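You operate a simulated robot arm through the tools that you are given. There is no shell and no other tool.

You are at the controls of a simulated robot arm. One attempt, no reset.

Task
Put things in order on the wooden desk. At the end: the teal pin stands where the orange sensor stood; the orange sensor stands where the black can (marked "WASHERS") stood; the white glide stands on top of the silver spare cell; the black can stands on top of the white colour card; whatever was shut is shut again. Leave all else as you found it, and nothing knocked over.

Only the result counts: the job must be done as asked and must still hold three seconds after the hand-in. Knocking over, shifting, dropping, spilling or breaking anything else fails it.

Robot
A 6-joint arm with a two-finger parallel gripper, fixed in place. Base frame: the origin is at the foot of the arm, x ahead of it, y to its left, z up; the work surface is at about z = 0. Units: mm, rad, N and s.
With the tool pointing down near the work surface it reaches from about 180 to 460 mm from the base axis. Its first joint turns from -1.222 to 1.222 rad. Payload 1.9 kg.
The TCP is the grasp point between the finger pads, 23 mm short of the fingertips. In the tool frame z runs along the fingers and y along their closing line. The gripper opens to 94 mm. The fingers are 38 mm wide and 10 mm thick; the gripper's body (54 by 96 mm) begins 39 mm behind the TCP.
Orientation is that of the tool frame in the base frame, as [roll, pitch, yaw] about the fixed x, y, z axes, in that order (R = Rz(yaw) Ry(pitch) Rx(roll)). With the fingers straight down and closing along the base's y, the tool's x points along the base's -x, its y along +y and its z along -z.

Tools
- The arm moves only by the tool send_rows. Its argument "plan" is a list of rows, each an object of numbers (a shift or turn left out is 0, a gripper value left out holds the last): "tx", "ty", "tz": the shift along the tool's x, y, z in m; "ax", "ay", "az": the turn, a rotation vector about the tool's x, y, z in degrees; "grip": the gripper command, from -1 (shut) to 1 (fully open), values between in proportion. In form: [{"tx": .., "ty": .., "tz": .., "ax": .., "ay": .., "az": .., "grip": ..}, ...]. A call has 1 to 20 rows; each row is the pose to reach, as a shift and turn from the pose commanded when the call began, along the tool's axes at that moment. A row lasts 0.2 s, in which the tool goes at most 50 mm and 0.15 rad; a call with a longer step from one row to the next is refused whole, and so is a gripper value outside its range. A pose out of reach is approached as far as the arm can. The call stops where the force on the tool passes 40 N (or 10 N more than at its start, if that is more) or the arm is blocked; 0.2 s more then pass. The fingers move at their own pace (about 108 mm/s each) and stop on an object; they squeeze with about 28 N. The grip force told is the motor's: it shows also when the fingers shut on nothing. Time passes only in rows, and 0.2 s behind the last, so rows that repeat a pose let the fingers close. It gives the time, the measured TCP pose, the force on the tool (base axes), the opening and the grip force at its end, in the units of the frame above (readings bear some noise), with the torque about the TCP (base axes, N m) and any sound that the robot's microphone picked up.
- Cameras (640 x 400 px; columns grow to the right, rows downward): "scene" is fixed at [66.3, 317.6, 430.5]; the picture's right is [-0.68, -0.73, 0.00], its down [-0.37, 0.35, -0.86] and it looks along [0.63, -0.59, -0.51] (base axes); focal length 214 px, centre (320, 200). "wrist" rides on the gripper at [86, 16, -75] in the tool frame; the picture's right is [-0.18, 0.98, 0.00], its down [-0.58, -0.11, -0.81] and it looks along [-0.79, -0.15, 0.59] (tool axes); focal length 243 px, centre (320, 200). There is no depth. A picture from a camera that has moved, and an enlarged one, comes with that camera's place and axes in the base frame and with its lens.
- capture(camera): a new picture of that camera. No time passes.
- enlarge(camera, box): a new picture of the part [left, top, right, bottom] of that camera's present view, enlarged. No time passes.
- job_done(): hands the job in; it is judged then, once.

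Nothing tells you positions but the pictures and the camera data. Unless the task says otherwise, let go and move clear before handing in.

The tools are called after "Call:" as a command line: name --argument value ..., lists and objects as JSON in quotes. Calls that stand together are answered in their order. send_rows: Moves the arm, as the interface text tells. Its arguments: {"type":"object","properties":{"plan":{"type":"array","items":{"type":"object","properties":{"tx":{"type":"number"},"ty":{"type":"number"},"tz":{"type":"number"},"ax":{"type":"number"},"ay":{"type":"number"},"az":{"type":"number"},"grip":{"type":"number"}}}}},"required":["plan"]} The other tools are called the same way: capture (camera) takes a picture; enlarge (camera, box) takes an enlarged picture of a part of a camera's view; job_done () hands the job in.

At the start:

```text
clock: 0.0
tool_pos: [289.2, 152.5, 304.9]
orientation: [3.139, 0.001, -3.141]
ft_force: [0.2, 0.3, 0.0]
ft_torque: [0.0, 0.0, -0.02]
width: 94.0
gripper_force: 0.0
```

scene: 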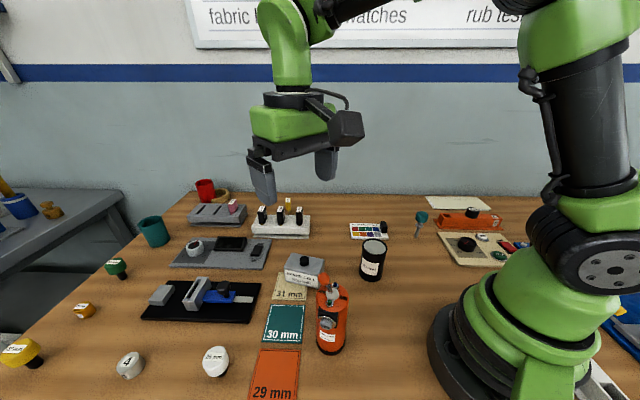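
wrist: 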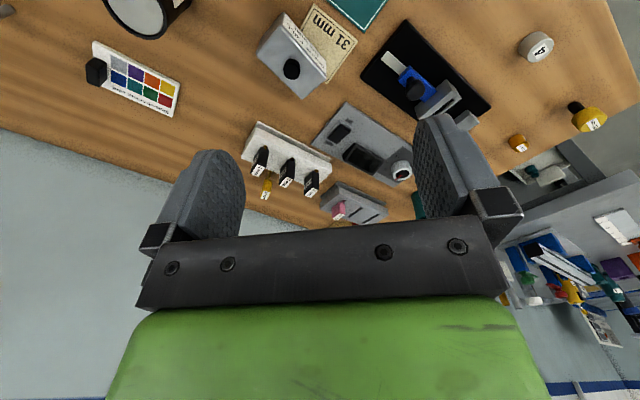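

I see a desk with many small items; I'll look closer at the parts before moving anything.

Call:
enlarge --camera "scene" --box '[340, 180, 540, 305]'

Call:
enlarge --camera "scene" --box '[130, 170, 330, 295]'

Call:
enlarge --camera "scene" --box '[200, 240, 400, 400]'

Call:
enlarge --camera "scene" --box '[0, 240, 260, 400]'

Call:
enlarge --camera "scene" --box '[420, 180, 640, 320]'

Call:
enlarge --camera "wrist" --box '[60, 0, 380, 200]'

```text
3.20 times, centred on (440, 242) of scene
camera zoom: at [66.3, 317.6, 430.5], right [-0.68, -0.73, 0.0], down [-0.37, 0.35, -0.86], along [0.63, -0.59, -0.51], focal length 686 px, centre (-64, 64)
```

zoom: 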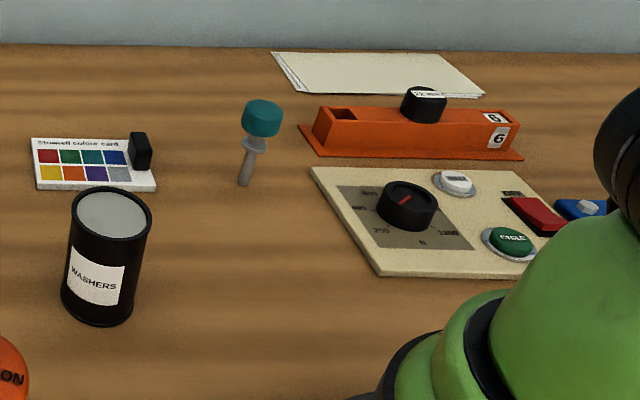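

```text
3.20 times, centred on (230, 232) of scene
camera zoom: at [66.3, 317.6, 430.5], right [-0.68, -0.73, 0.0], down [-0.37, 0.35, -0.86], along [0.63, -0.59, -0.51], focal length 686 px, centre (608, 96)
```

zoom: 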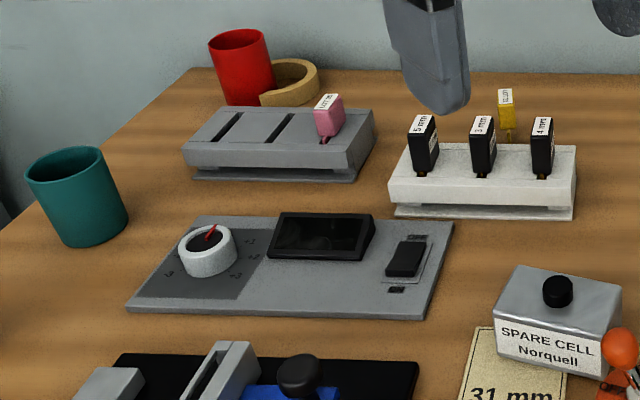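

```text
2.50 times, centred on (300, 320) of scene
camera zoom: at [66.3, 317.6, 430.5], right [-0.68, -0.73, 0.0], down [-0.37, 0.35, -0.86], along [0.63, -0.59, -0.51], focal length 536 px, centre (370, -100)
```

zoom: 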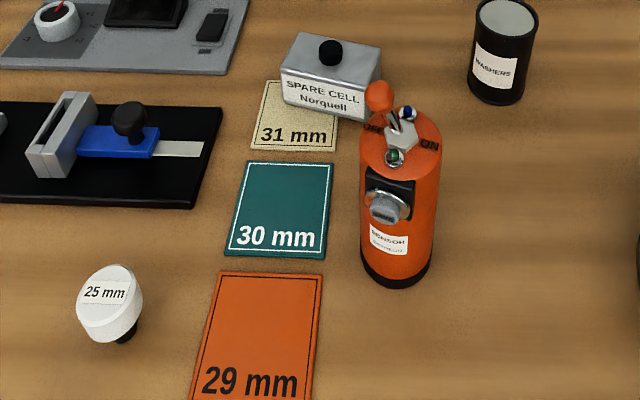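

```text
2.46 times, centred on (130, 320) of scene
camera zoom: at [66.3, 317.6, 430.5], right [-0.68, -0.73, 0.0], down [-0.37, 0.35, -0.86], along [0.63, -0.59, -0.51], focal length 528 px, centre (788, -95)
```

zoom: 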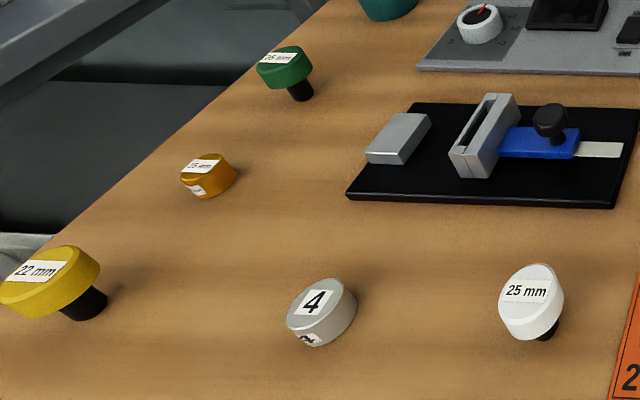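

```text
2.86 times, centred on (530, 250) of scene
camera zoom: at [66.3, 317.6, 430.5], right [-0.68, -0.73, 0.0], down [-0.37, 0.35, -0.86], along [0.63, -0.59, -0.51], focal length 613 px, centre (-280, 57)
```

zoom: 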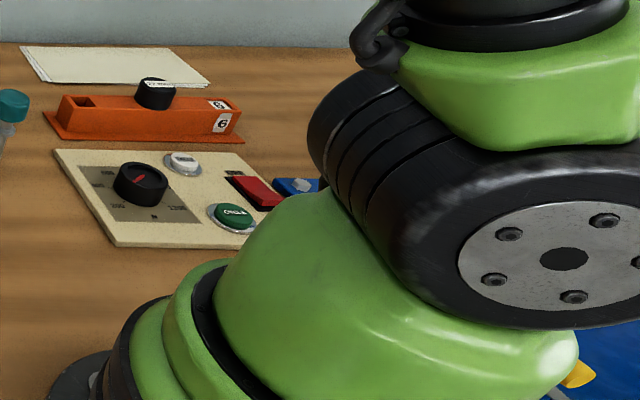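

```text
2.00 times, centred on (220, 100) of wrist
camera zoom: at [202.1, 168.2, 380.3], right [0.18, 0.98, 0.0], down [0.58, -0.11, 0.81], along [0.79, -0.15, -0.59], focal length 485 px, centre (520, 400)
```

zoom: 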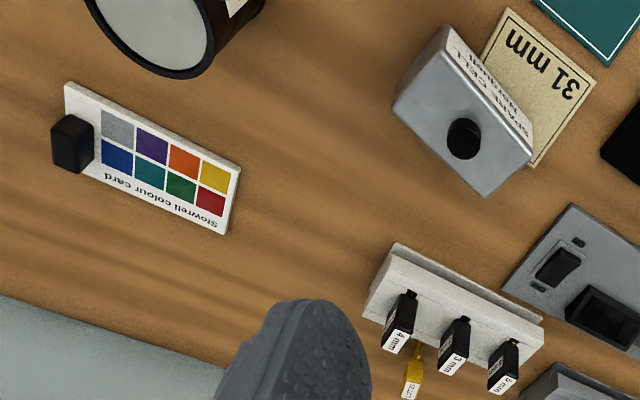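

The can stands at about (249, -25), the sensor at about (200, 168), the teal pin at about (236, -239), the colour card at about (353, -161), the spare cell at about (352, 98) and the white glide at about (295, 329). I'll move the wrist camera high over the right side for a closer look.

Call:
send_rows --plan '[{"tx": 0.015, "ty": -0.042}, {"tx": 0.03, "ty": -0.084}, {"tx": 0.045, "ty": -0.126}, {"tx": 0.06, "ty": -0.168}, {"tx": 0.075, "ty": -0.21}, {"tx": 0.09, "ty": -0.252}, {"tx": 0.09, "ty": -0.252}]'

Call:
capture --camera "wrist"

Call:
capture --camera "scene"

```text
clock: 1.6
tool_pos: [199.4, -100.0, 303.5]
orientation: [3.138, 0.001, -3.14]
ft_force: [0.4, 0.9, -0.3]
ft_torque: [0.0, -0.03, -0.01]
width: 93.9
gripper_force: 0.1
```

```text
taken
camera wrist: at [111.9, -84.3, 378.8], right [0.18, 0.98, 0.0], down [0.58, -0.11, 0.81], along [0.79, -0.15, -0.59], focal length 243 px, centre (320, 200)
```

wrist: 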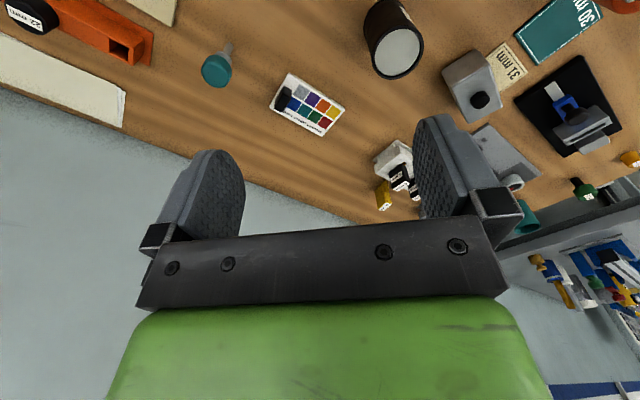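

```text
taken
```

scene: 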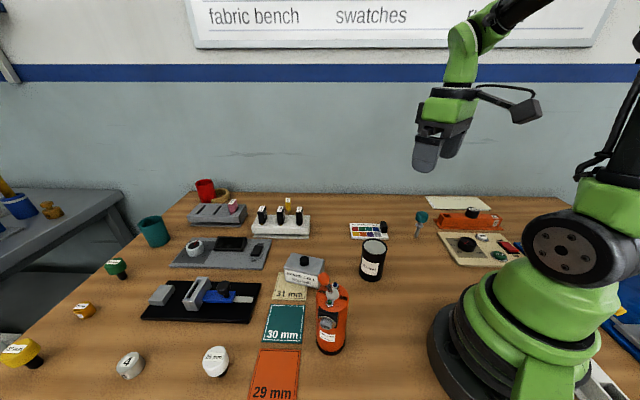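

Call:
enlarge --camera "wrist" --box '[180, 0, 440, 160]'

Call:
enlarge --camera "wrist" --box '[190, 30, 260, 90]'

Call:
enlarge --camera "wrist" --box '[420, 30, 560, 130]'

Call:
enlarge --camera "scene" --box '[340, 200, 440, 260]'

Call:
enlarge --camera "scene" --box '[430, 190, 550, 270]'

Call:
enlarge --camera "scene" --box '[270, 240, 390, 360]'

```text
2.46 times, centred on (310, 80) of wrist
camera zoom: at [111.9, -84.3, 378.8], right [0.18, 0.98, 0.0], down [0.58, -0.11, 0.81], along [0.79, -0.15, -0.59], focal length 597 px, centre (345, 495)
```

zoom: 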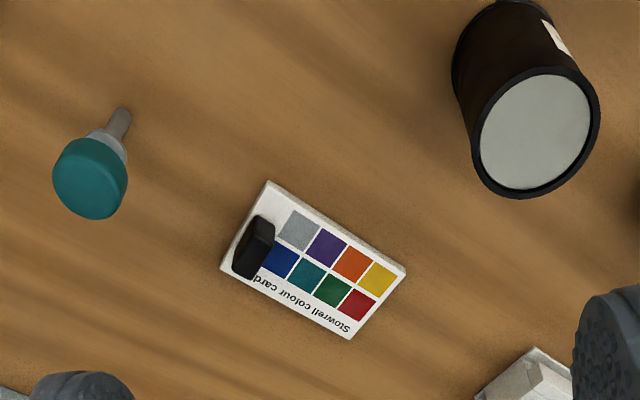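

```text
6.67 times, centred on (225, 60) of wrist
camera zoom: at [111.9, -84.3, 378.8], right [0.18, 0.98, 0.0], down [0.58, -0.11, 0.81], along [0.79, -0.15, -0.59], focal length 1618 px, centre (953, 1133)
```

zoom: 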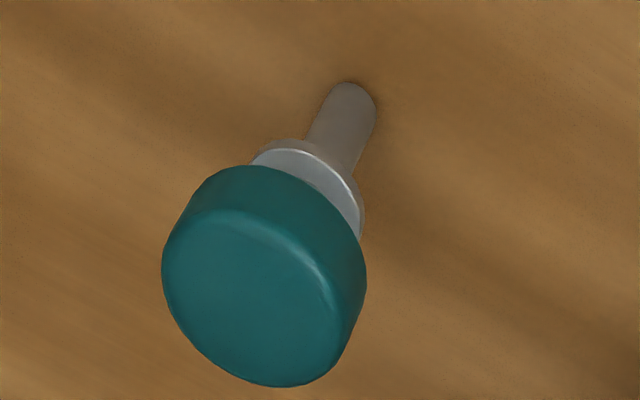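

```text
4.00 times, centred on (490, 80) of wrist
camera zoom: at [111.9, -84.3, 378.8], right [0.18, 0.98, 0.0], down [0.58, -0.11, 0.81], along [0.79, -0.15, -0.59], focal length 970 px, centre (-360, 680)
```

zoom: 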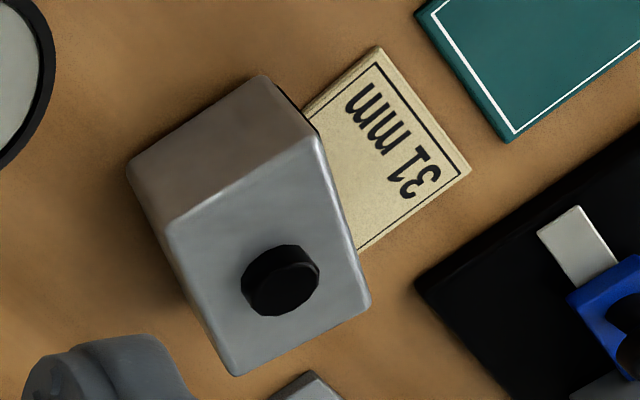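

```text
6.40 times, centred on (390, 230) of scene
camera zoom: at [66.3, 317.5, 430.5], right [-0.68, -0.73, 0.0], down [-0.37, 0.35, -0.86], along [0.63, -0.59, -0.51], focal length 1373 px, centre (-128, 8)
```

zoom: 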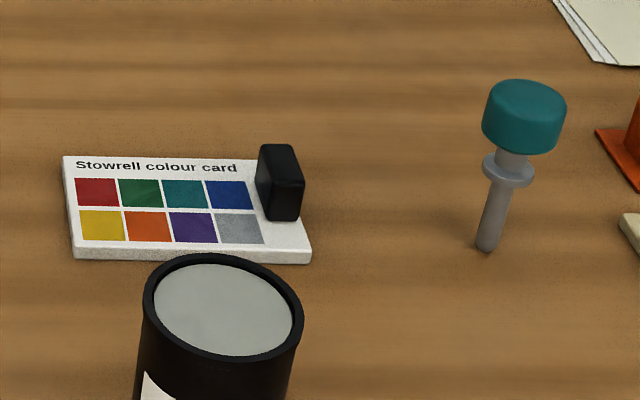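

```text
5.00 times, centred on (490, 230) of scene
camera zoom: at [66.3, 317.5, 430.5], right [-0.68, -0.73, 0.0], down [-0.37, 0.35, -0.86], along [0.63, -0.59, -0.51], focal length 1072 px, centre (-530, 50)
```

zoom: 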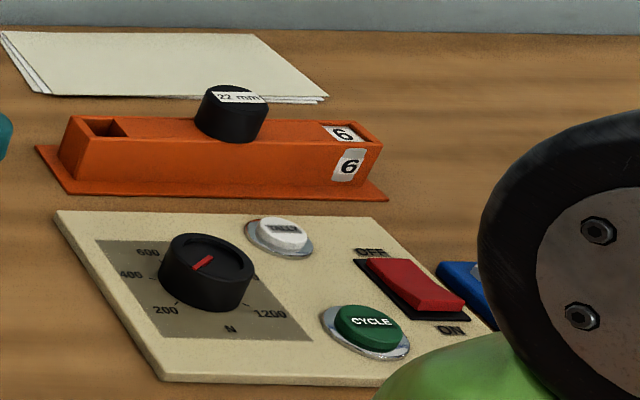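

```text
3.33 times, centred on (330, 300) of scene
camera zoom: at [66.3, 317.5, 430.5], right [-0.68, -0.73, 0.0], down [-0.37, 0.35, -0.86], along [0.63, -0.59, -0.51], focal length 715 px, centre (287, -133)
```

zoom: 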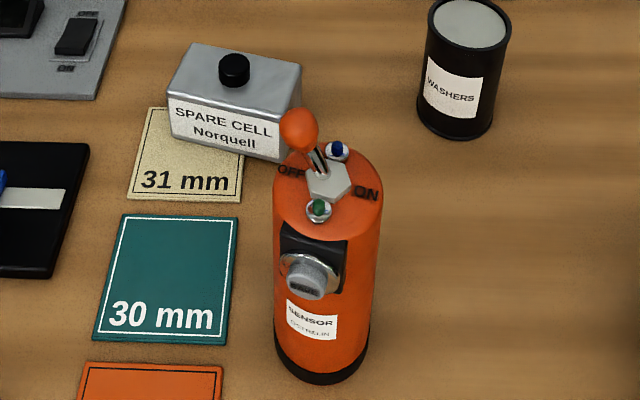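

The can top is near (246, -23), and the card's free area is centred near (355, -139), with the black tab at its far-right end. I'll hover over the can to pin down its position.

Call:
send_rows --plan '[{"tx": -0.012, "ty": 0.019, "tz": 0.03}, {"tx": -0.024, "ty": 0.038, "tz": 0.06}, {"tx": -0.036, "ty": 0.057, "tz": 0.09}, {"tx": -0.048, "ty": 0.0765, "tz": 0.125}, {"tx": -0.048, "ty": 0.0765, "tz": 0.125}]'

Call:
capture --camera "wrist"

Call:
capture --camera "scene"

```text
clock: 2.8
tool_pos: [246.6, -23.5, 179.6]
orientation: [3.14, 0.002, 3.141]
ft_force: [0.9, 0.4, 0.5]
ft_torque: [0.02, -0.02, -0.01]
width: 94.3
gripper_force: 0.0
```

```text
taken
camera wrist: at [160.3, -8.1, 254.0], right [0.18, 0.98, 0.0], down [0.58, -0.11, 0.81], along [0.79, -0.15, -0.59], focal length 243 px, centre (320, 200)
```

wrist: 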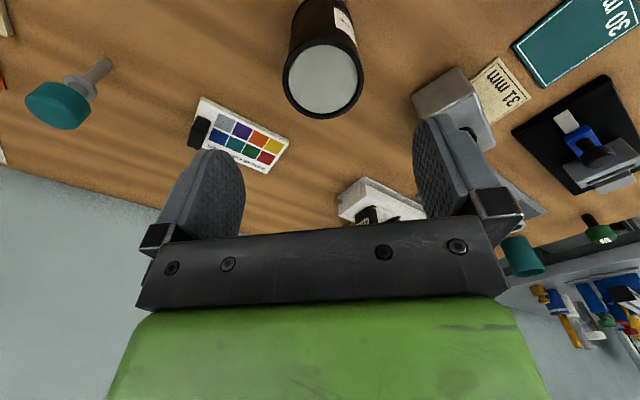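

```text
taken
```

scene: 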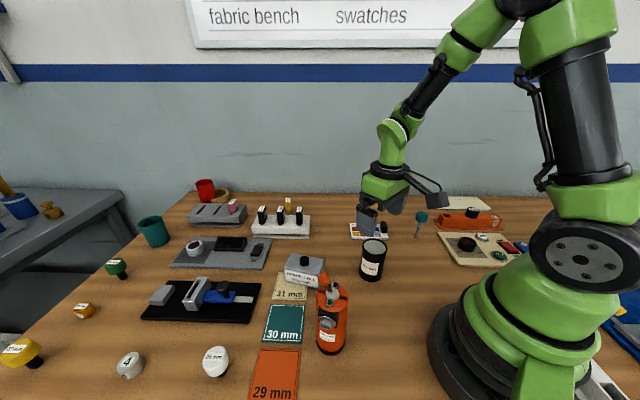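

Call:
enlarge --camera "wrist" --box '[240, 0, 400, 130]'

Call:
enlarge --camera "wrist" --box '[0, 30, 160, 150]'

Call:
enlarge --camera "scene" --box '[340, 230, 400, 290]'

Call:
enlarge --camera "wrist" --box '[180, 80, 300, 180]'

```text
3.08 times, centred on (320, 65) of wrist
camera zoom: at [160.3, -8.1, 254.0], right [0.18, 0.98, 0.0], down [0.58, -0.11, 0.81], along [0.79, -0.15, -0.59], focal length 746 px, centre (320, 615)
```

zoom: 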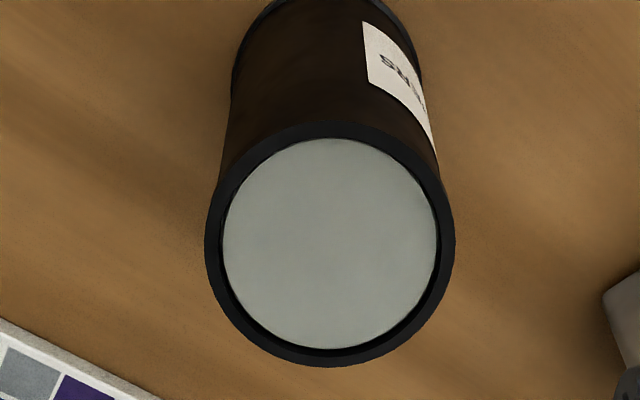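

```text
3.33 times, centred on (80, 90) of wrist
camera zoom: at [160.3, -8.1, 254.0], right [0.18, 0.98, 0.0], down [0.58, -0.11, 0.81], along [0.79, -0.15, -0.59], focal length 809 px, centre (1120, 567)
```

zoom: 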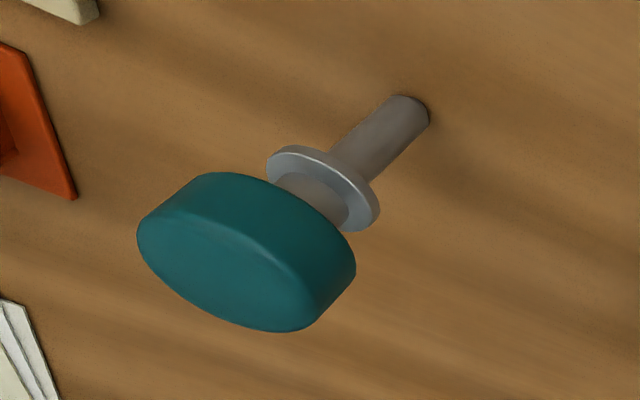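

```text
6.67 times, centred on (370, 260) of scene
camera zoom: at [66.3, 317.6, 430.5], right [-0.68, -0.73, 0.0], down [-0.37, 0.35, -0.86], along [0.63, -0.59, -0.51], focal length 1430 px, centre (-13, -200)
```

zoom: 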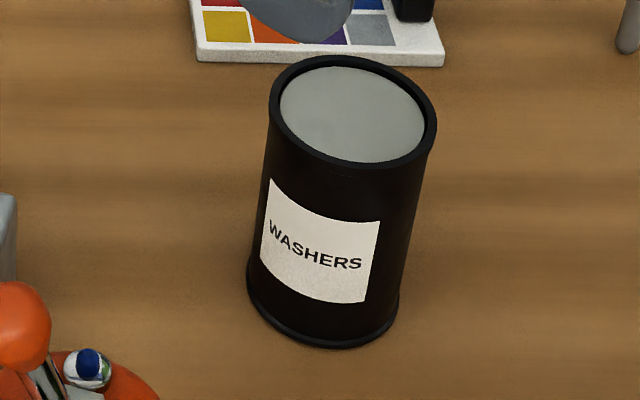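

```text
4.00 times, centred on (240, 130) of wrist
camera zoom: at [160.3, -8.1, 254.0], right [0.18, 0.98, 0.0], down [0.58, -0.11, 0.81], along [0.79, -0.15, -0.59], focal length 970 px, centre (640, 480)
```

zoom: 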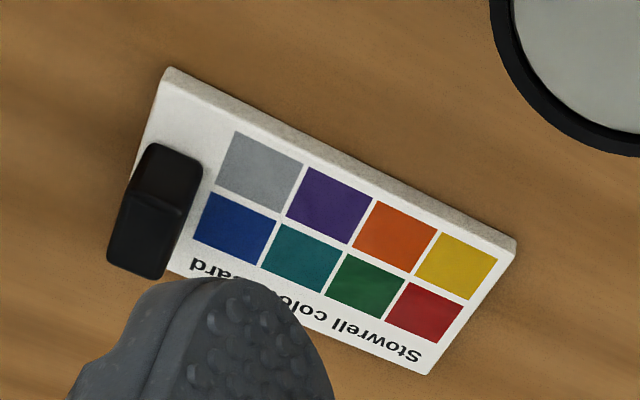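

The can is about 56 mm across and 91 mm tall at roughly (246, -22), upright and closed with a grey lid. I'll lower straight over it and grip near the top.

Call:
send_rows --plan '[{"tx": 0.0005, "ty": 0.001, "tz": 0.04, "grip": 1}, {"tx": 0.0005, "ty": 0.001, "tz": 0.08}, {"tx": 0.0005, "ty": 0.001, "tz": 0.1}, {"tx": 0.0005, "ty": 0.001, "tz": 0.108}, {"tx": 0.0005, "ty": 0.001, "tz": 0.108}]'

Call:
capture --camera "wrist"

Call:
enlarge --camera "scene" --box '[330, 200, 430, 290]'

```text
clock: 4.0
tool_pos: [247.3, -21.4, 71.0]
orientation: [3.139, 0.001, -3.14]
ft_force: [-1.1, -0.6, -0.2]
ft_torque: [-0.05, -0.02, -0.03]
width: 94.3
gripper_force: 0.0
```

```text
taken
camera wrist: at [160.1, -5.4, 146.7], right [0.18, 0.98, 0.0], down [0.58, -0.11, 0.81], along [0.79, -0.15, -0.59], focal length 243 px, centre (320, 200)
```

wrist: 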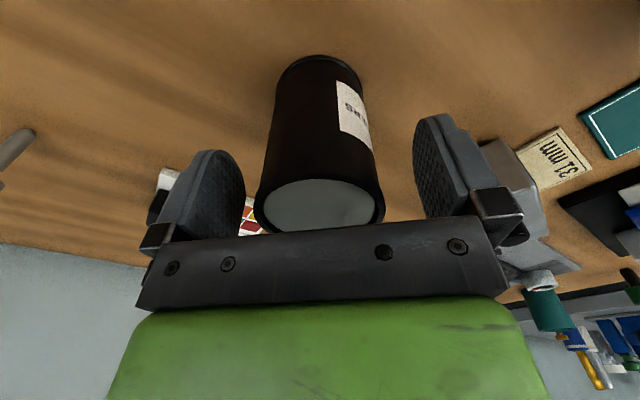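

```text
4.44 times, centred on (380, 245) of scene
camera zoom: at [66.3, 317.6, 430.5], right [-0.68, -0.73, 0.0], down [-0.37, 0.35, -0.86], along [0.63, -0.59, -0.51], focal length 953 px, centre (53, 0)
```

zoom: 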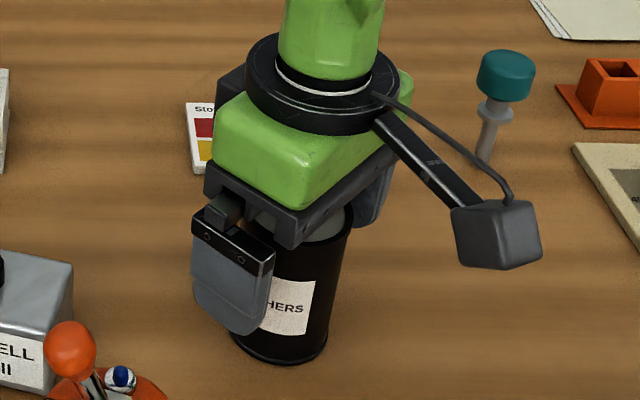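

The can is centred between the fingers. I'll close and lift.

Call:
send_rows --plan '[{"grip": -1}, {"grip": -1}, {"grip": -1}, {"grip": -1}]'

```text
clock: 5.0
tool_pos: [245.8, -20.3, 71.5]
orientation: [3.138, 0.002, -3.14]
ft_force: [-0.7, -0.1, 0.1]
ft_torque: [-0.07, -0.03, 0.05]
width: 55.4
gripper_force: 28.6
```

Gripped at 55 mm wide. I'll lift and carry the can over the free part of the card, around (354.5, -140).

Call:
send_rows --plan '[{"tz": -0.02}, {"tz": -0.045}, {"tz": -0.07}, {"tx": -0.027, "ty": -0.0295, "tz": -0.07}, {"tx": -0.054, "ty": -0.059, "tz": -0.07}, {"tx": -0.081, "ty": -0.0885, "tz": -0.07}, {"tx": -0.1078, "ty": -0.118, "tz": -0.07}, {"tx": -0.1078, "ty": -0.118, "tz": -0.07}]'

Call:
capture --camera "wrist"

Call:
capture --camera "scene"

```text
clock: 6.8
tool_pos: [354.9, -140.2, 140.1]
orientation: [3.138, -0.001, -3.14]
ft_force: [-0.3, -0.2, -1.5]
ft_torque: [0.05, 0.03, -0.02]
width: 55.3
gripper_force: 28.0
```

```text
taken
camera wrist: at [268.2, -124.8, 216.0], right [0.18, 0.98, 0.0], down [0.58, -0.11, 0.81], along [0.79, -0.15, -0.59], focal length 243 px, centre (320, 200)
```

wrist: 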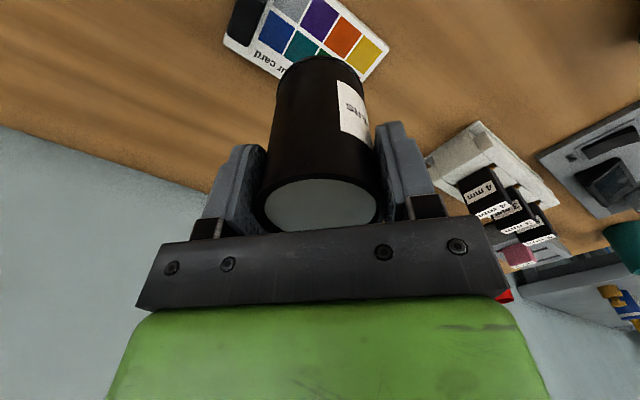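

```text
taken
```

scene: 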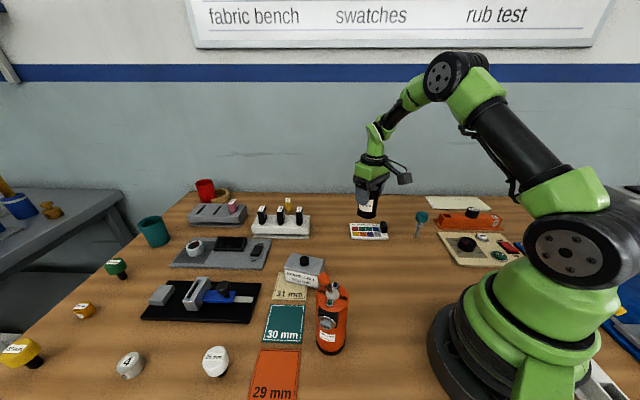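

The can is held over the card. I'll lower it to just above the card and check.

Call:
send_rows --plan '[{"tz": 0.025}, {"tz": 0.045}, {"tz": 0.055}, {"tz": 0.059}, {"tz": 0.059}]'

Call:
enlarge --camera "wrist" --box '[200, 0, 440, 150]'

Call:
enlarge --camera "scene" --box '[330, 190, 430, 260]'

```text
clock: 8.0
tool_pos: [354.5, -138.9, 81.4]
orientation: [3.138, 0.0, -3.141]
ft_force: [-0.4, 0.3, -2.6]
ft_torque: [-0.03, -0.04, 0.03]
width: 55.4
gripper_force: 28.6
```

```text
2.67 times, centred on (320, 75) of wrist
camera zoom: at [267.9, -123.8, 156.6], right [0.18, 0.98, 0.0], down [0.58, -0.11, 0.81], along [0.79, -0.15, -0.59], focal length 647 px, centre (320, 533)
```

zoom: 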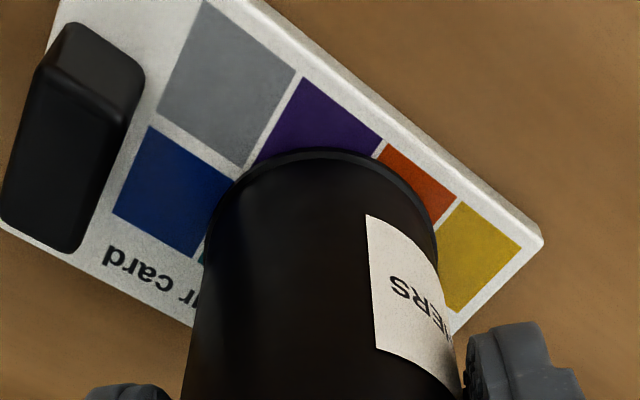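

```text
5.71 times, centred on (380, 225) of scene
camera zoom: at [66.3, 317.6, 430.5], right [-0.68, -0.73, 0.0], down [-0.37, 0.35, -0.86], along [0.63, -0.59, -0.51], focal length 1226 px, centre (-23, 57)
```

zoom: 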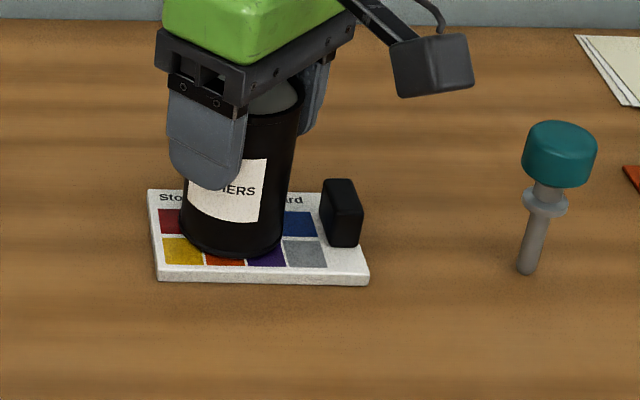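

The can sits well inside the card's free area. I'll lower the last few millimetres while watching the force.

Call:
send_rows --plan '[{"tz": 0.001}, {"tz": 0.002}, {"tz": 0.003}, {"tz": 0.003}]'

```text
clock: 9.0
tool_pos: [355.0, -139.7, 80.5]
orientation: [3.139, 0.005, -3.139]
ft_force: [1.2, 2.0, 19.0]
ft_torque: [-0.03, -0.1, -0.03]
width: 55.4
gripper_force: 27.5
```

Contact is felt, so the can is on the card. I'll ease off slightly, open the fingers and rise.

Call:
send_rows --plan '[{"tz": -0.0008}, {"tz": -0.0008}]'

```text
clock: 9.6
tool_pos: [354.8, -140.1, 80.5]
orientation: [3.138, 0.001, -3.139]
ft_force: [1.9, -0.9, 4.7]
ft_torque: [-0.09, -0.31, 0.0]
width: 55.5
gripper_force: 28.2
```

Call:
send_rows --plan '[{"grip": 1}, {"grip": 1}, {"grip": 1}, {"grip": 1, "tz": -0.02}, {"tz": -0.06}, {"tz": -0.1}, {"tz": -0.14}, {"tz": -0.18}, {"tz": -0.18}]'

Call:
capture --camera "scene"

Call:
capture --camera "wrist"

```text
clock: 11.6
tool_pos: [354.0, -141.6, 261.9]
orientation: [3.14, 0.003, -3.14]
ft_force: [-0.7, 0.3, 0.6]
ft_torque: [-0.01, 0.01, 0.0]
width: 94.0
gripper_force: 0.0
```

```text
taken
```

scene: 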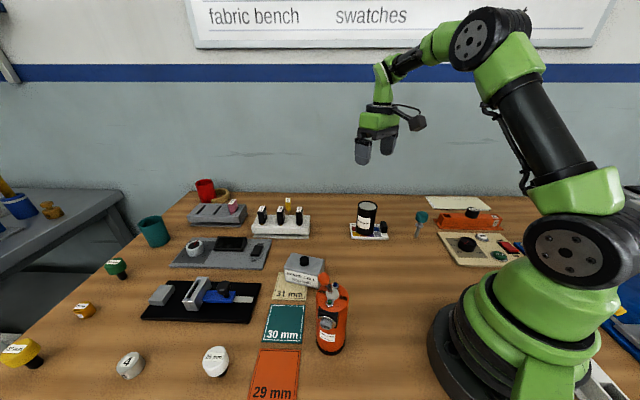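

```text
taken
camera wrist: at [267.4, -125.1, 336.3], right [0.18, 0.98, 0.0], down [0.58, -0.11, 0.81], along [0.79, -0.15, -0.59], focal length 243 px, centre (320, 200)
```

wrist: 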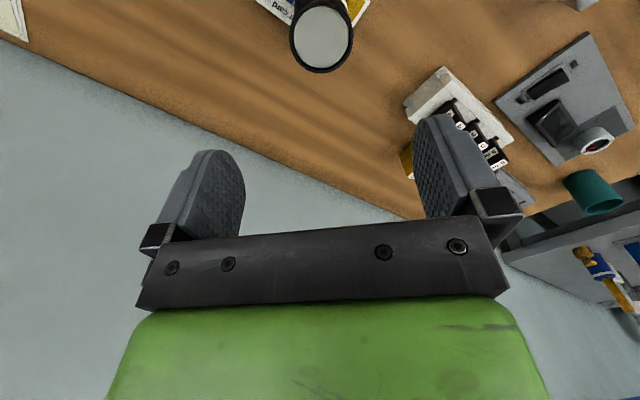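

The can is on the card. Next I'll check it enlarged, then swing over to view the sensor from its side.

Call:
enlarge --camera "scene" --box '[330, 190, 430, 260]'

Call:
send_rows --plan '[{"tx": 0.03, "ty": 0.036, "az": -6}, {"tx": 0.06, "ty": 0.072, "az": -12}, {"tx": 0.09, "ty": 0.108, "az": -18}, {"tx": 0.12, "ty": 0.144, "az": -24}, {"tx": 0.145, "ty": 0.18, "az": -30}, {"tx": 0.155, "ty": 0.2, "az": -38}, {"tx": 0.155, "ty": 0.22, "az": -46}, {"tx": 0.155, "ty": 0.23, "az": -54}, {"tx": 0.155, "ty": 0.235, "az": -62}, {"tx": 0.155, "ty": 0.24, "az": -70}, {"tx": 0.155, "ty": 0.24, "az": -78}, {"tx": 0.155, "ty": 0.24, "az": -78}]'

Call:
capture --camera "wrist"

Call:
capture --camera "scene"

```text
5.71 times, centred on (380, 225) of scene
camera zoom: at [66.3, 317.6, 430.5], right [-0.68, -0.73, 0.0], down [-0.37, 0.35, -0.86], along [0.63, -0.59, -0.51], focal length 1226 px, centre (-23, 57)
```

zoom: 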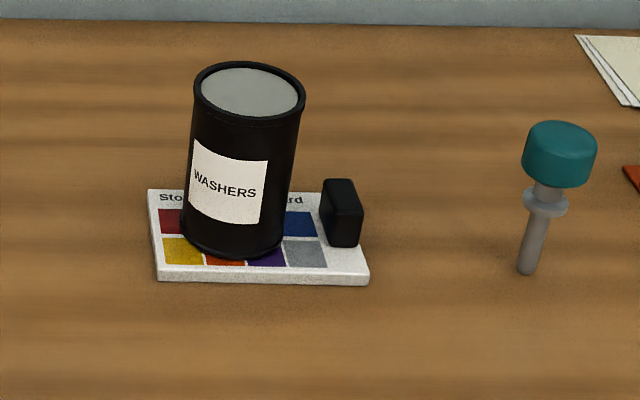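

```text
clock: 14.2
tool_pos: [199.1, 99.9, 261.1]
orientation: [-3.14, 0.003, -1.776]
ft_force: [0.7, 0.2, 0.6]
ft_torque: [0.0, 0.02, -0.01]
width: 94.0
gripper_force: 0.0
```

```text
taken
camera wrist: at [165.4, 18.3, 335.4], right [-0.92, 0.38, 0.0], down [0.22, 0.54, 0.81], along [0.31, 0.75, -0.59], focal length 243 px, centre (320, 200)
```

wrist: 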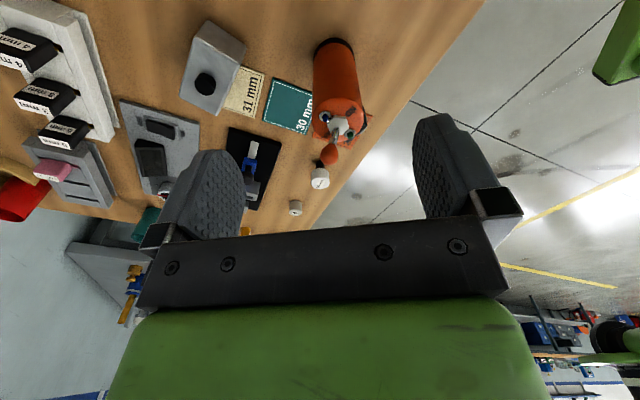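

```text
taken
```

scene: 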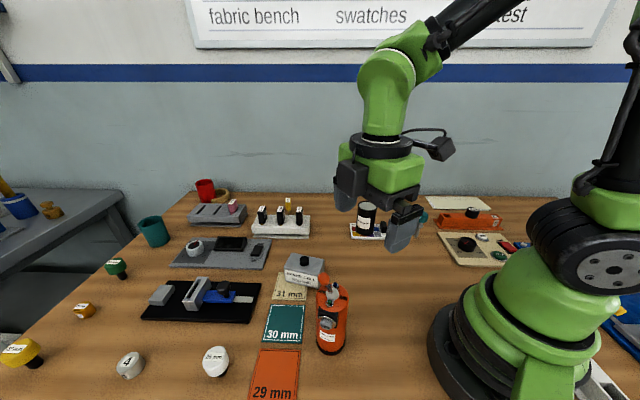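

Call:
enlarge --camera "wrist" --box '[240, 20, 400, 200]'

Call:
enlarge --camera "wrist" --box '[300, 80, 380, 170]'

Call:
enlarge --camera "scene" --box '[300, 260, 370, 365]'

Call:
enlarge --camera "wrist" --box '[160, 10, 280, 120]'

```text
2.22 times, centred on (320, 110) of wrist
camera zoom: at [165.4, 18.3, 335.4], right [-0.92, 0.38, 0.0], down [0.22, 0.54, 0.81], along [0.31, 0.75, -0.59], focal length 539 px, centre (320, 400)
```

zoom: 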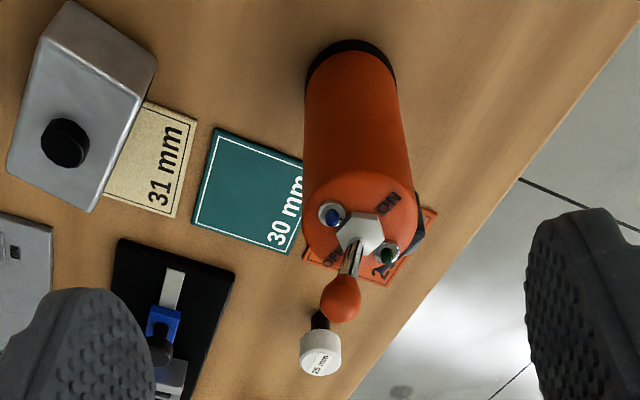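

```text
4.44 times, centred on (340, 125) of wrist
camera zoom: at [165.4, 18.3, 335.4], right [-0.92, 0.38, 0.0], down [0.22, 0.54, 0.81], along [0.31, 0.75, -0.59], focal length 1078 px, centre (231, 533)
```

zoom: 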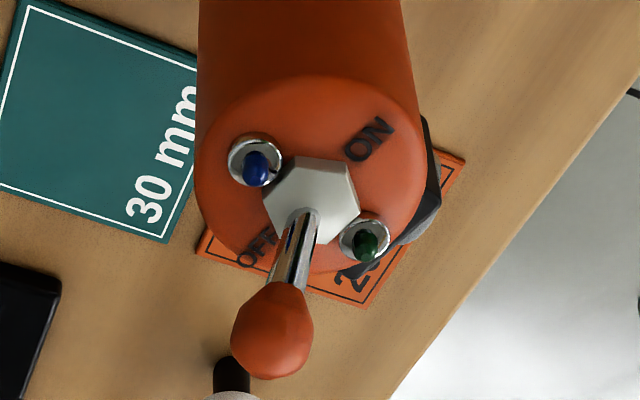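

```text
3.81 times, centred on (335, 312) of scene
camera zoom: at [66.3, 317.6, 430.5], right [-0.68, -0.73, 0.0], down [-0.37, 0.35, -0.86], along [0.63, -0.59, -0.51], focal length 817 px, centre (263, -229)
```

zoom: 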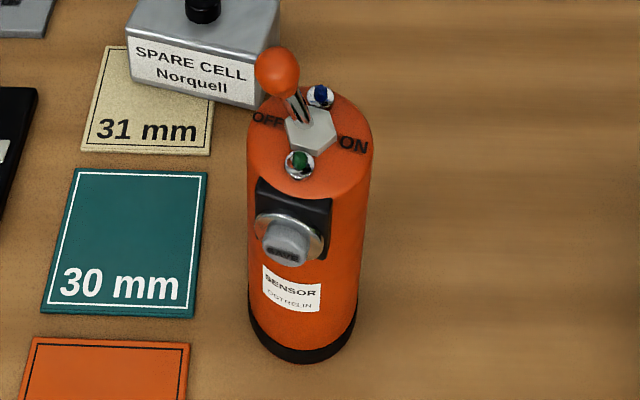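

```text
3.64 times, centred on (220, 65) of wrist
camera zoom: at [165.4, 18.3, 335.4], right [-0.92, 0.38, 0.0], down [0.22, 0.54, 0.81], along [0.31, 0.75, -0.59], focal length 882 px, centre (684, 691)
```

zoom: 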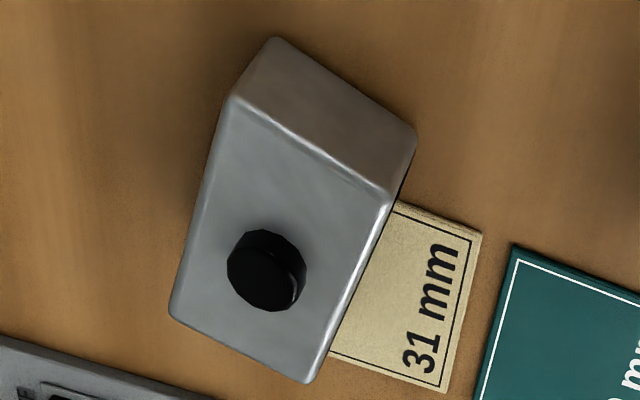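

The sensor (about 130 mm tall, 52 mm across) has a toggle leaning to OFF on top and a SAVE button panel on its side, so the grasp must avoid both. I'll take finer views.

Call:
enlarge --camera "scene" --box '[310, 270, 360, 320]'

Call:
enlarge --camera "scene" --box '[305, 310, 360, 365]'

Call:
enlarge --camera "wrist" --box '[305, 35, 375, 105]'

Call:
enlarge --camera "wrist" --box '[305, 90, 375, 160]'

```text
8.00 times, centred on (335, 295) of scene
camera zoom: at [66.3, 317.6, 430.5], right [-0.68, -0.73, 0.0], down [-0.37, 0.35, -0.86], along [0.63, -0.59, -0.51], focal length 1716 px, centre (200, -560)
```

zoom: 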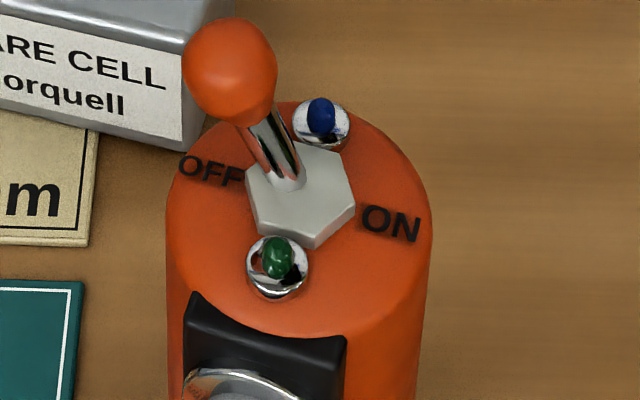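

```text
7.27 times, centred on (332, 338) of scene
camera zoom: at [66.3, 317.6, 430.5], right [-0.68, -0.73, 0.0], down [-0.37, 0.35, -0.86], along [0.63, -0.59, -0.51], focal length 1560 px, centre (229, -800)
```

zoom: 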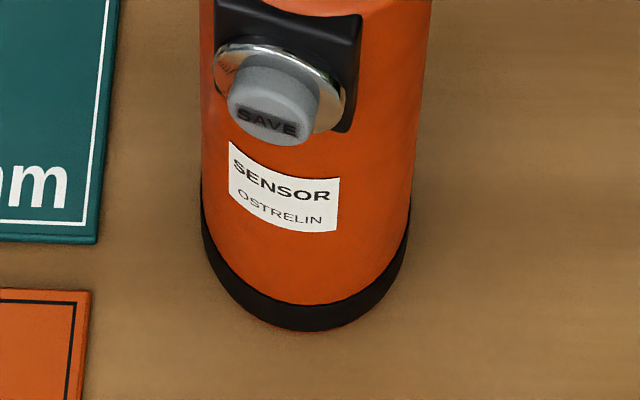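

```text
5.71 times, centred on (340, 70) of wrist
camera zoom: at [165.4, 18.3, 335.4], right [-0.92, 0.38, 0.0], down [0.22, 0.54, 0.81], along [0.31, 0.75, -0.59], focal length 1386 px, centre (206, 943)
```

zoom: 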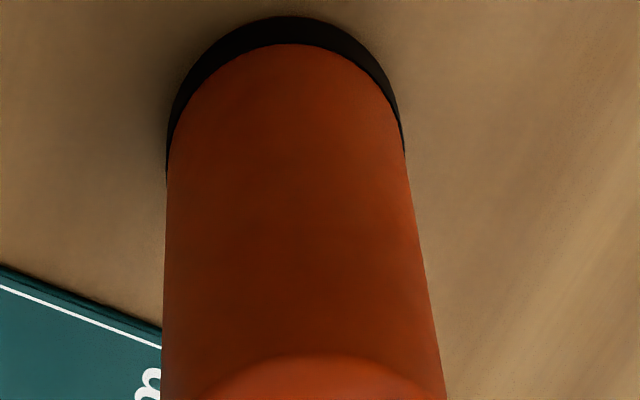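

```text
5.71 times, centred on (340, 125) of wrist
camera zoom: at [165.4, 18.3, 335.4], right [-0.92, 0.38, 0.0], down [0.22, 0.54, 0.81], along [0.31, 0.75, -0.59], focal length 1386 px, centre (206, 629)
```

zoom: 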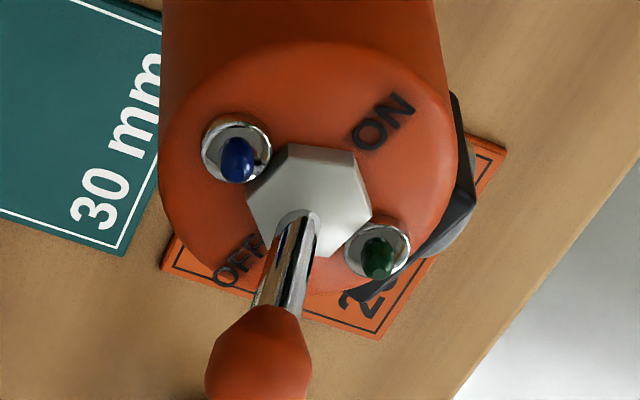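

The sensor's axis is about (206.5, 160), with the top at z≈131, the toggle ball's top at z≈177, the lean at about 33° and the SAVE panel at about 123°. I'll turn the gripper to close along the lean line, clear of the panel, and hover above.

Call:
send_rows --plan '[{"tx": -0.01, "ty": 0.001, "az": -7.5}, {"tx": -0.02, "ty": 0.002, "az": -15}, {"tx": -0.03, "ty": 0.003, "az": -22.5}, {"tx": -0.04, "ty": 0.004, "az": -30}, {"tx": -0.05, "ty": 0.005, "az": -37.5}, {"tx": -0.0601, "ty": 0.0056, "az": -44.6}, {"tx": -0.0601, "ty": 0.0056, "tz": 0.015, "az": -44.6}, {"tx": -0.0601, "ty": 0.0056, "tz": 0.0307, "az": -44.6}, {"tx": -0.0601, "ty": 0.0056, "tz": 0.0307, "az": -44.6}]'

Call:
capture --camera "wrist"

Call:
capture --camera "scene"

```text
clock: 16.2
tool_pos: [206.6, 160.6, 229.1]
orientation: [-3.14, 0.002, -0.999]
ft_force: [0.4, 0.9, -1.3]
ft_torque: [0.03, -0.03, 0.0]
width: 94.3
gripper_force: 0.0
```

```text
taken
camera wrist: at [239.4, 78.1, 304.6], right [-0.93, -0.38, 0.0], down [-0.22, 0.55, 0.81], along [-0.3, 0.75, -0.59], focal length 243 px, centre (320, 200)
```

wrist: 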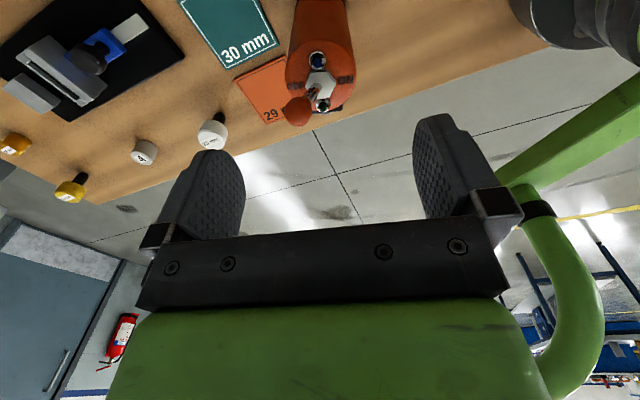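

```text
taken
```

scene: 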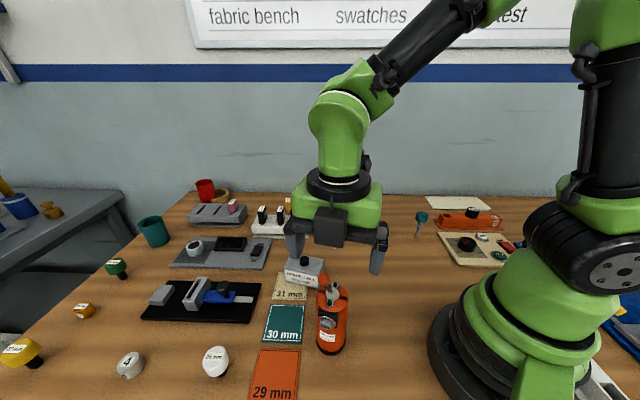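

Call:
enlarge --camera "scene" --box '[270, 130, 410, 300]'

Call:
enlarge --camera "wrist" --box '[260, 0, 380, 140]'

Call:
enlarge --camera "wrist" --box '[0, 90, 240, 240]'

```text
2.35 times, centred on (340, 215) of scene
camera zoom: at [66.3, 317.6, 430.5], right [-0.68, -0.73, 0.0], down [-0.37, 0.35, -0.86], along [0.63, -0.59, -0.51], focal length 505 px, centre (273, 165)
```

zoom: 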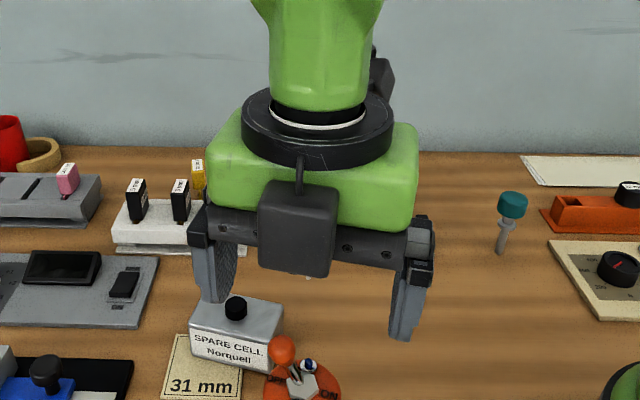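

```text
2.86 times, centred on (320, 70) of wrist
camera zoom: at [239.4, 78.1, 304.6], right [-0.93, -0.38, 0.0], down [-0.22, 0.55, 0.81], along [-0.3, 0.75, -0.59], focal length 693 px, centre (320, 571)
```

zoom: 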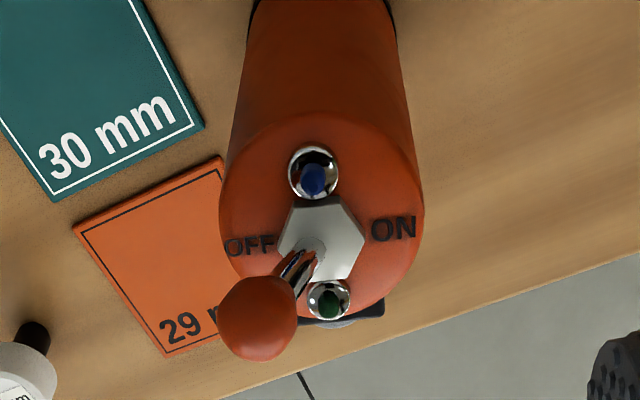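

```text
2.67 times, centred on (120, 165) of wrist
camera zoom: at [239.4, 78.1, 304.6], right [-0.93, -0.38, 0.0], down [-0.22, 0.55, 0.81], along [-0.3, 0.75, -0.59], focal length 647 px, centre (853, 293)
```

zoom: 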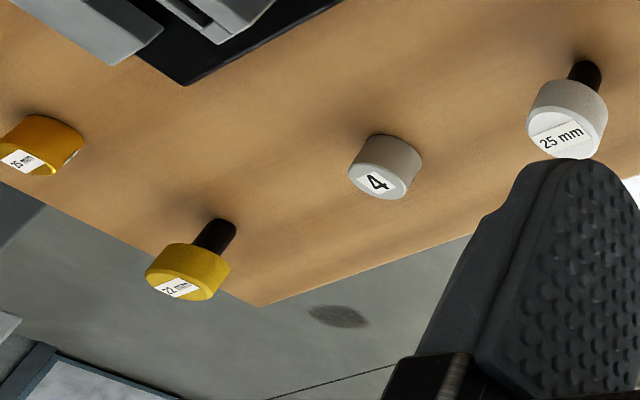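

The gripper is centred over the sensor with the finger line clear of the panel. I'll lower so that only the fingertips overlap the top 13 mm of the body, which keeps the palm above the toggle ball.

Call:
send_rows --plan '[{"tz": 0.02}, {"tz": 0.04}, {"tz": 0.06}, {"tz": 0.075}, {"tz": 0.083}, {"tz": 0.083}]'

Call:
enlarge --camera "scene" --box '[280, 220, 390, 350]'

Call:
capture --camera "wrist"

```text
clock: 17.6
tool_pos: [207.4, 160.4, 147.7]
orientation: [-3.141, 0.002, -1.001]
ft_force: [-0.1, -0.6, -0.3]
ft_torque: [0.0, 0.0, -0.02]
width: 93.8
gripper_force: 0.1
```

```text
3.08 times, centred on (335, 285) of scene
camera zoom: at [66.3, 317.6, 430.5], right [-0.68, -0.73, 0.0], down [-0.37, 0.35, -0.86], along [0.63, -0.59, -0.51], focal length 660 px, centre (274, -62)
```

zoom: 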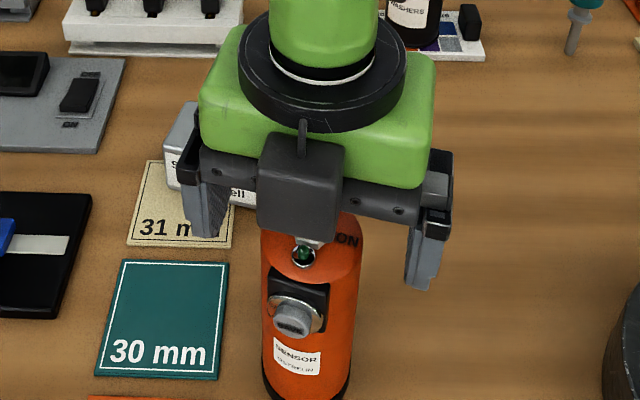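

```text
taken
camera wrist: at [239.5, 78.4, 222.0], right [-0.93, -0.38, 0.0], down [-0.22, 0.55, 0.81], along [-0.3, 0.75, -0.59], focal length 243 px, centre (320, 200)
```

wrist: 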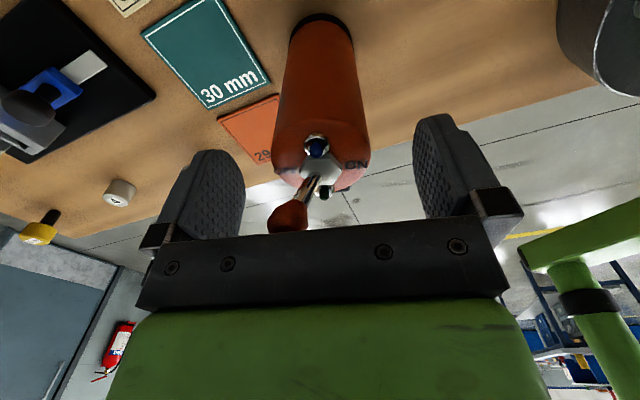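

Call:
send_rows --plan '[{"tz": 0.002}, {"tz": 0.004}, {"tz": 0.0055}, {"tz": 0.0055}]'

Call:
enlarge --camera "wrist" --box '[230, 100, 410, 250]'

Call:
enlarge --camera "scene" --box '[300, 230, 370, 330]'

```text
clock: 18.6
tool_pos: [207.1, 160.6, 141.4]
orientation: [-3.14, 0.002, -1.0]
ft_force: [0.3, -0.8, 0.6]
ft_torque: [0.0, -0.02, 0.01]
width: 94.1
gripper_force: 0.0
```

```text
2.67 times, centred on (320, 175) of wrist
camera zoom: at [239.1, 78.5, 216.6], right [-0.93, -0.38, 0.0], down [-0.22, 0.55, 0.81], along [-0.3, 0.75, -0.59], focal length 647 px, centre (320, 267)
```

zoom: 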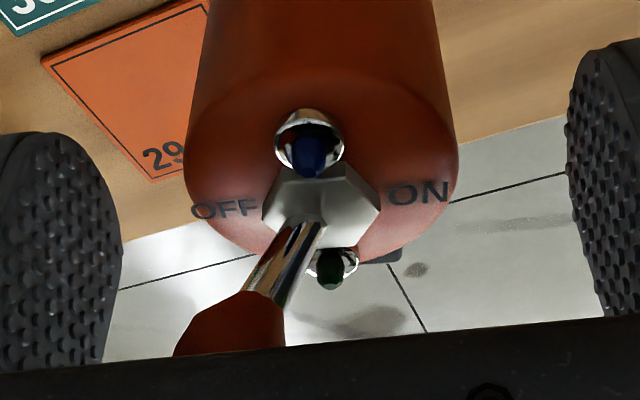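

```text
4.00 times, centred on (335, 280) of scene
camera zoom: at [66.3, 317.6, 430.5], right [-0.68, -0.73, 0.0], down [-0.37, 0.35, -0.86], along [0.63, -0.59, -0.51], focal length 858 px, centre (260, -120)
```

zoom: 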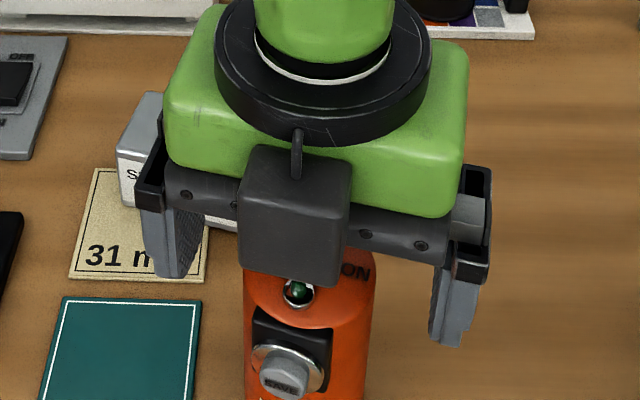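

No contact with the ball (force near zero). I'll close the fingers on the rim.

Call:
send_rows --plan '[{"grip": -1}, {"grip": -1}, {"grip": -1}, {"grip": -1}]'

Call:
enlarge --camera "wrist" --box '[230, 100, 410, 250]'

Call:
enlarge --camera "scene" --box '[300, 230, 370, 360]'

```text
clock: 19.6
tool_pos: [206.7, 159.4, 141.0]
orientation: [-3.139, 0.003, -1.0]
ft_force: [0.4, -0.8, -0.4]
ft_torque: [-0.02, 0.05, 0.04]
width: 51.2
gripper_force: 28.1
```

```text
2.67 times, centred on (320, 175) of wrist
camera zoom: at [239.2, 78.5, 216.7], right [-0.93, -0.38, 0.0], down [-0.22, 0.55, 0.81], along [-0.3, 0.75, -0.59], focal length 647 px, centre (320, 267)
```

zoom: 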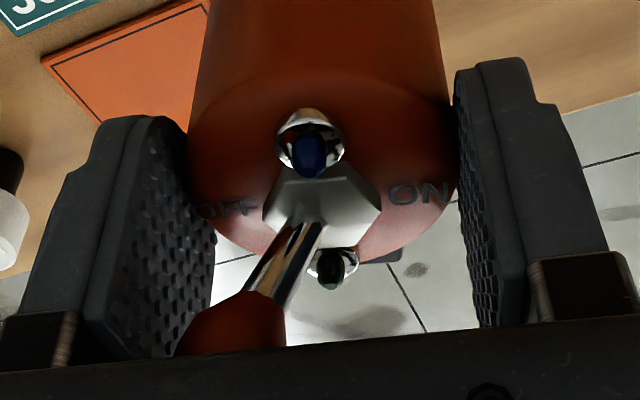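

```text
3.08 times, centred on (335, 295) of scene
camera zoom: at [66.3, 317.6, 430.5], right [-0.68, -0.73, 0.0], down [-0.37, 0.35, -0.86], along [0.63, -0.59, -0.51], focal length 660 px, centre (274, -92)
```

zoom: 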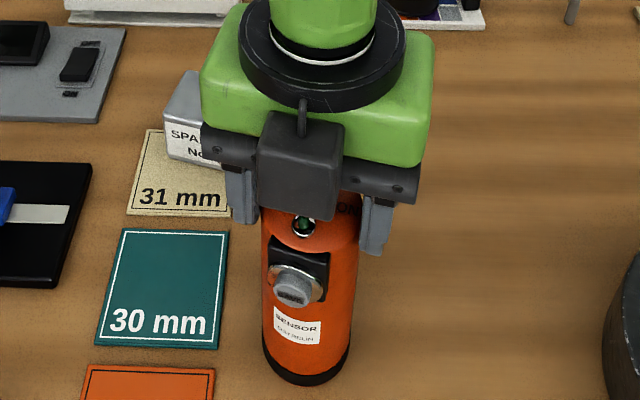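

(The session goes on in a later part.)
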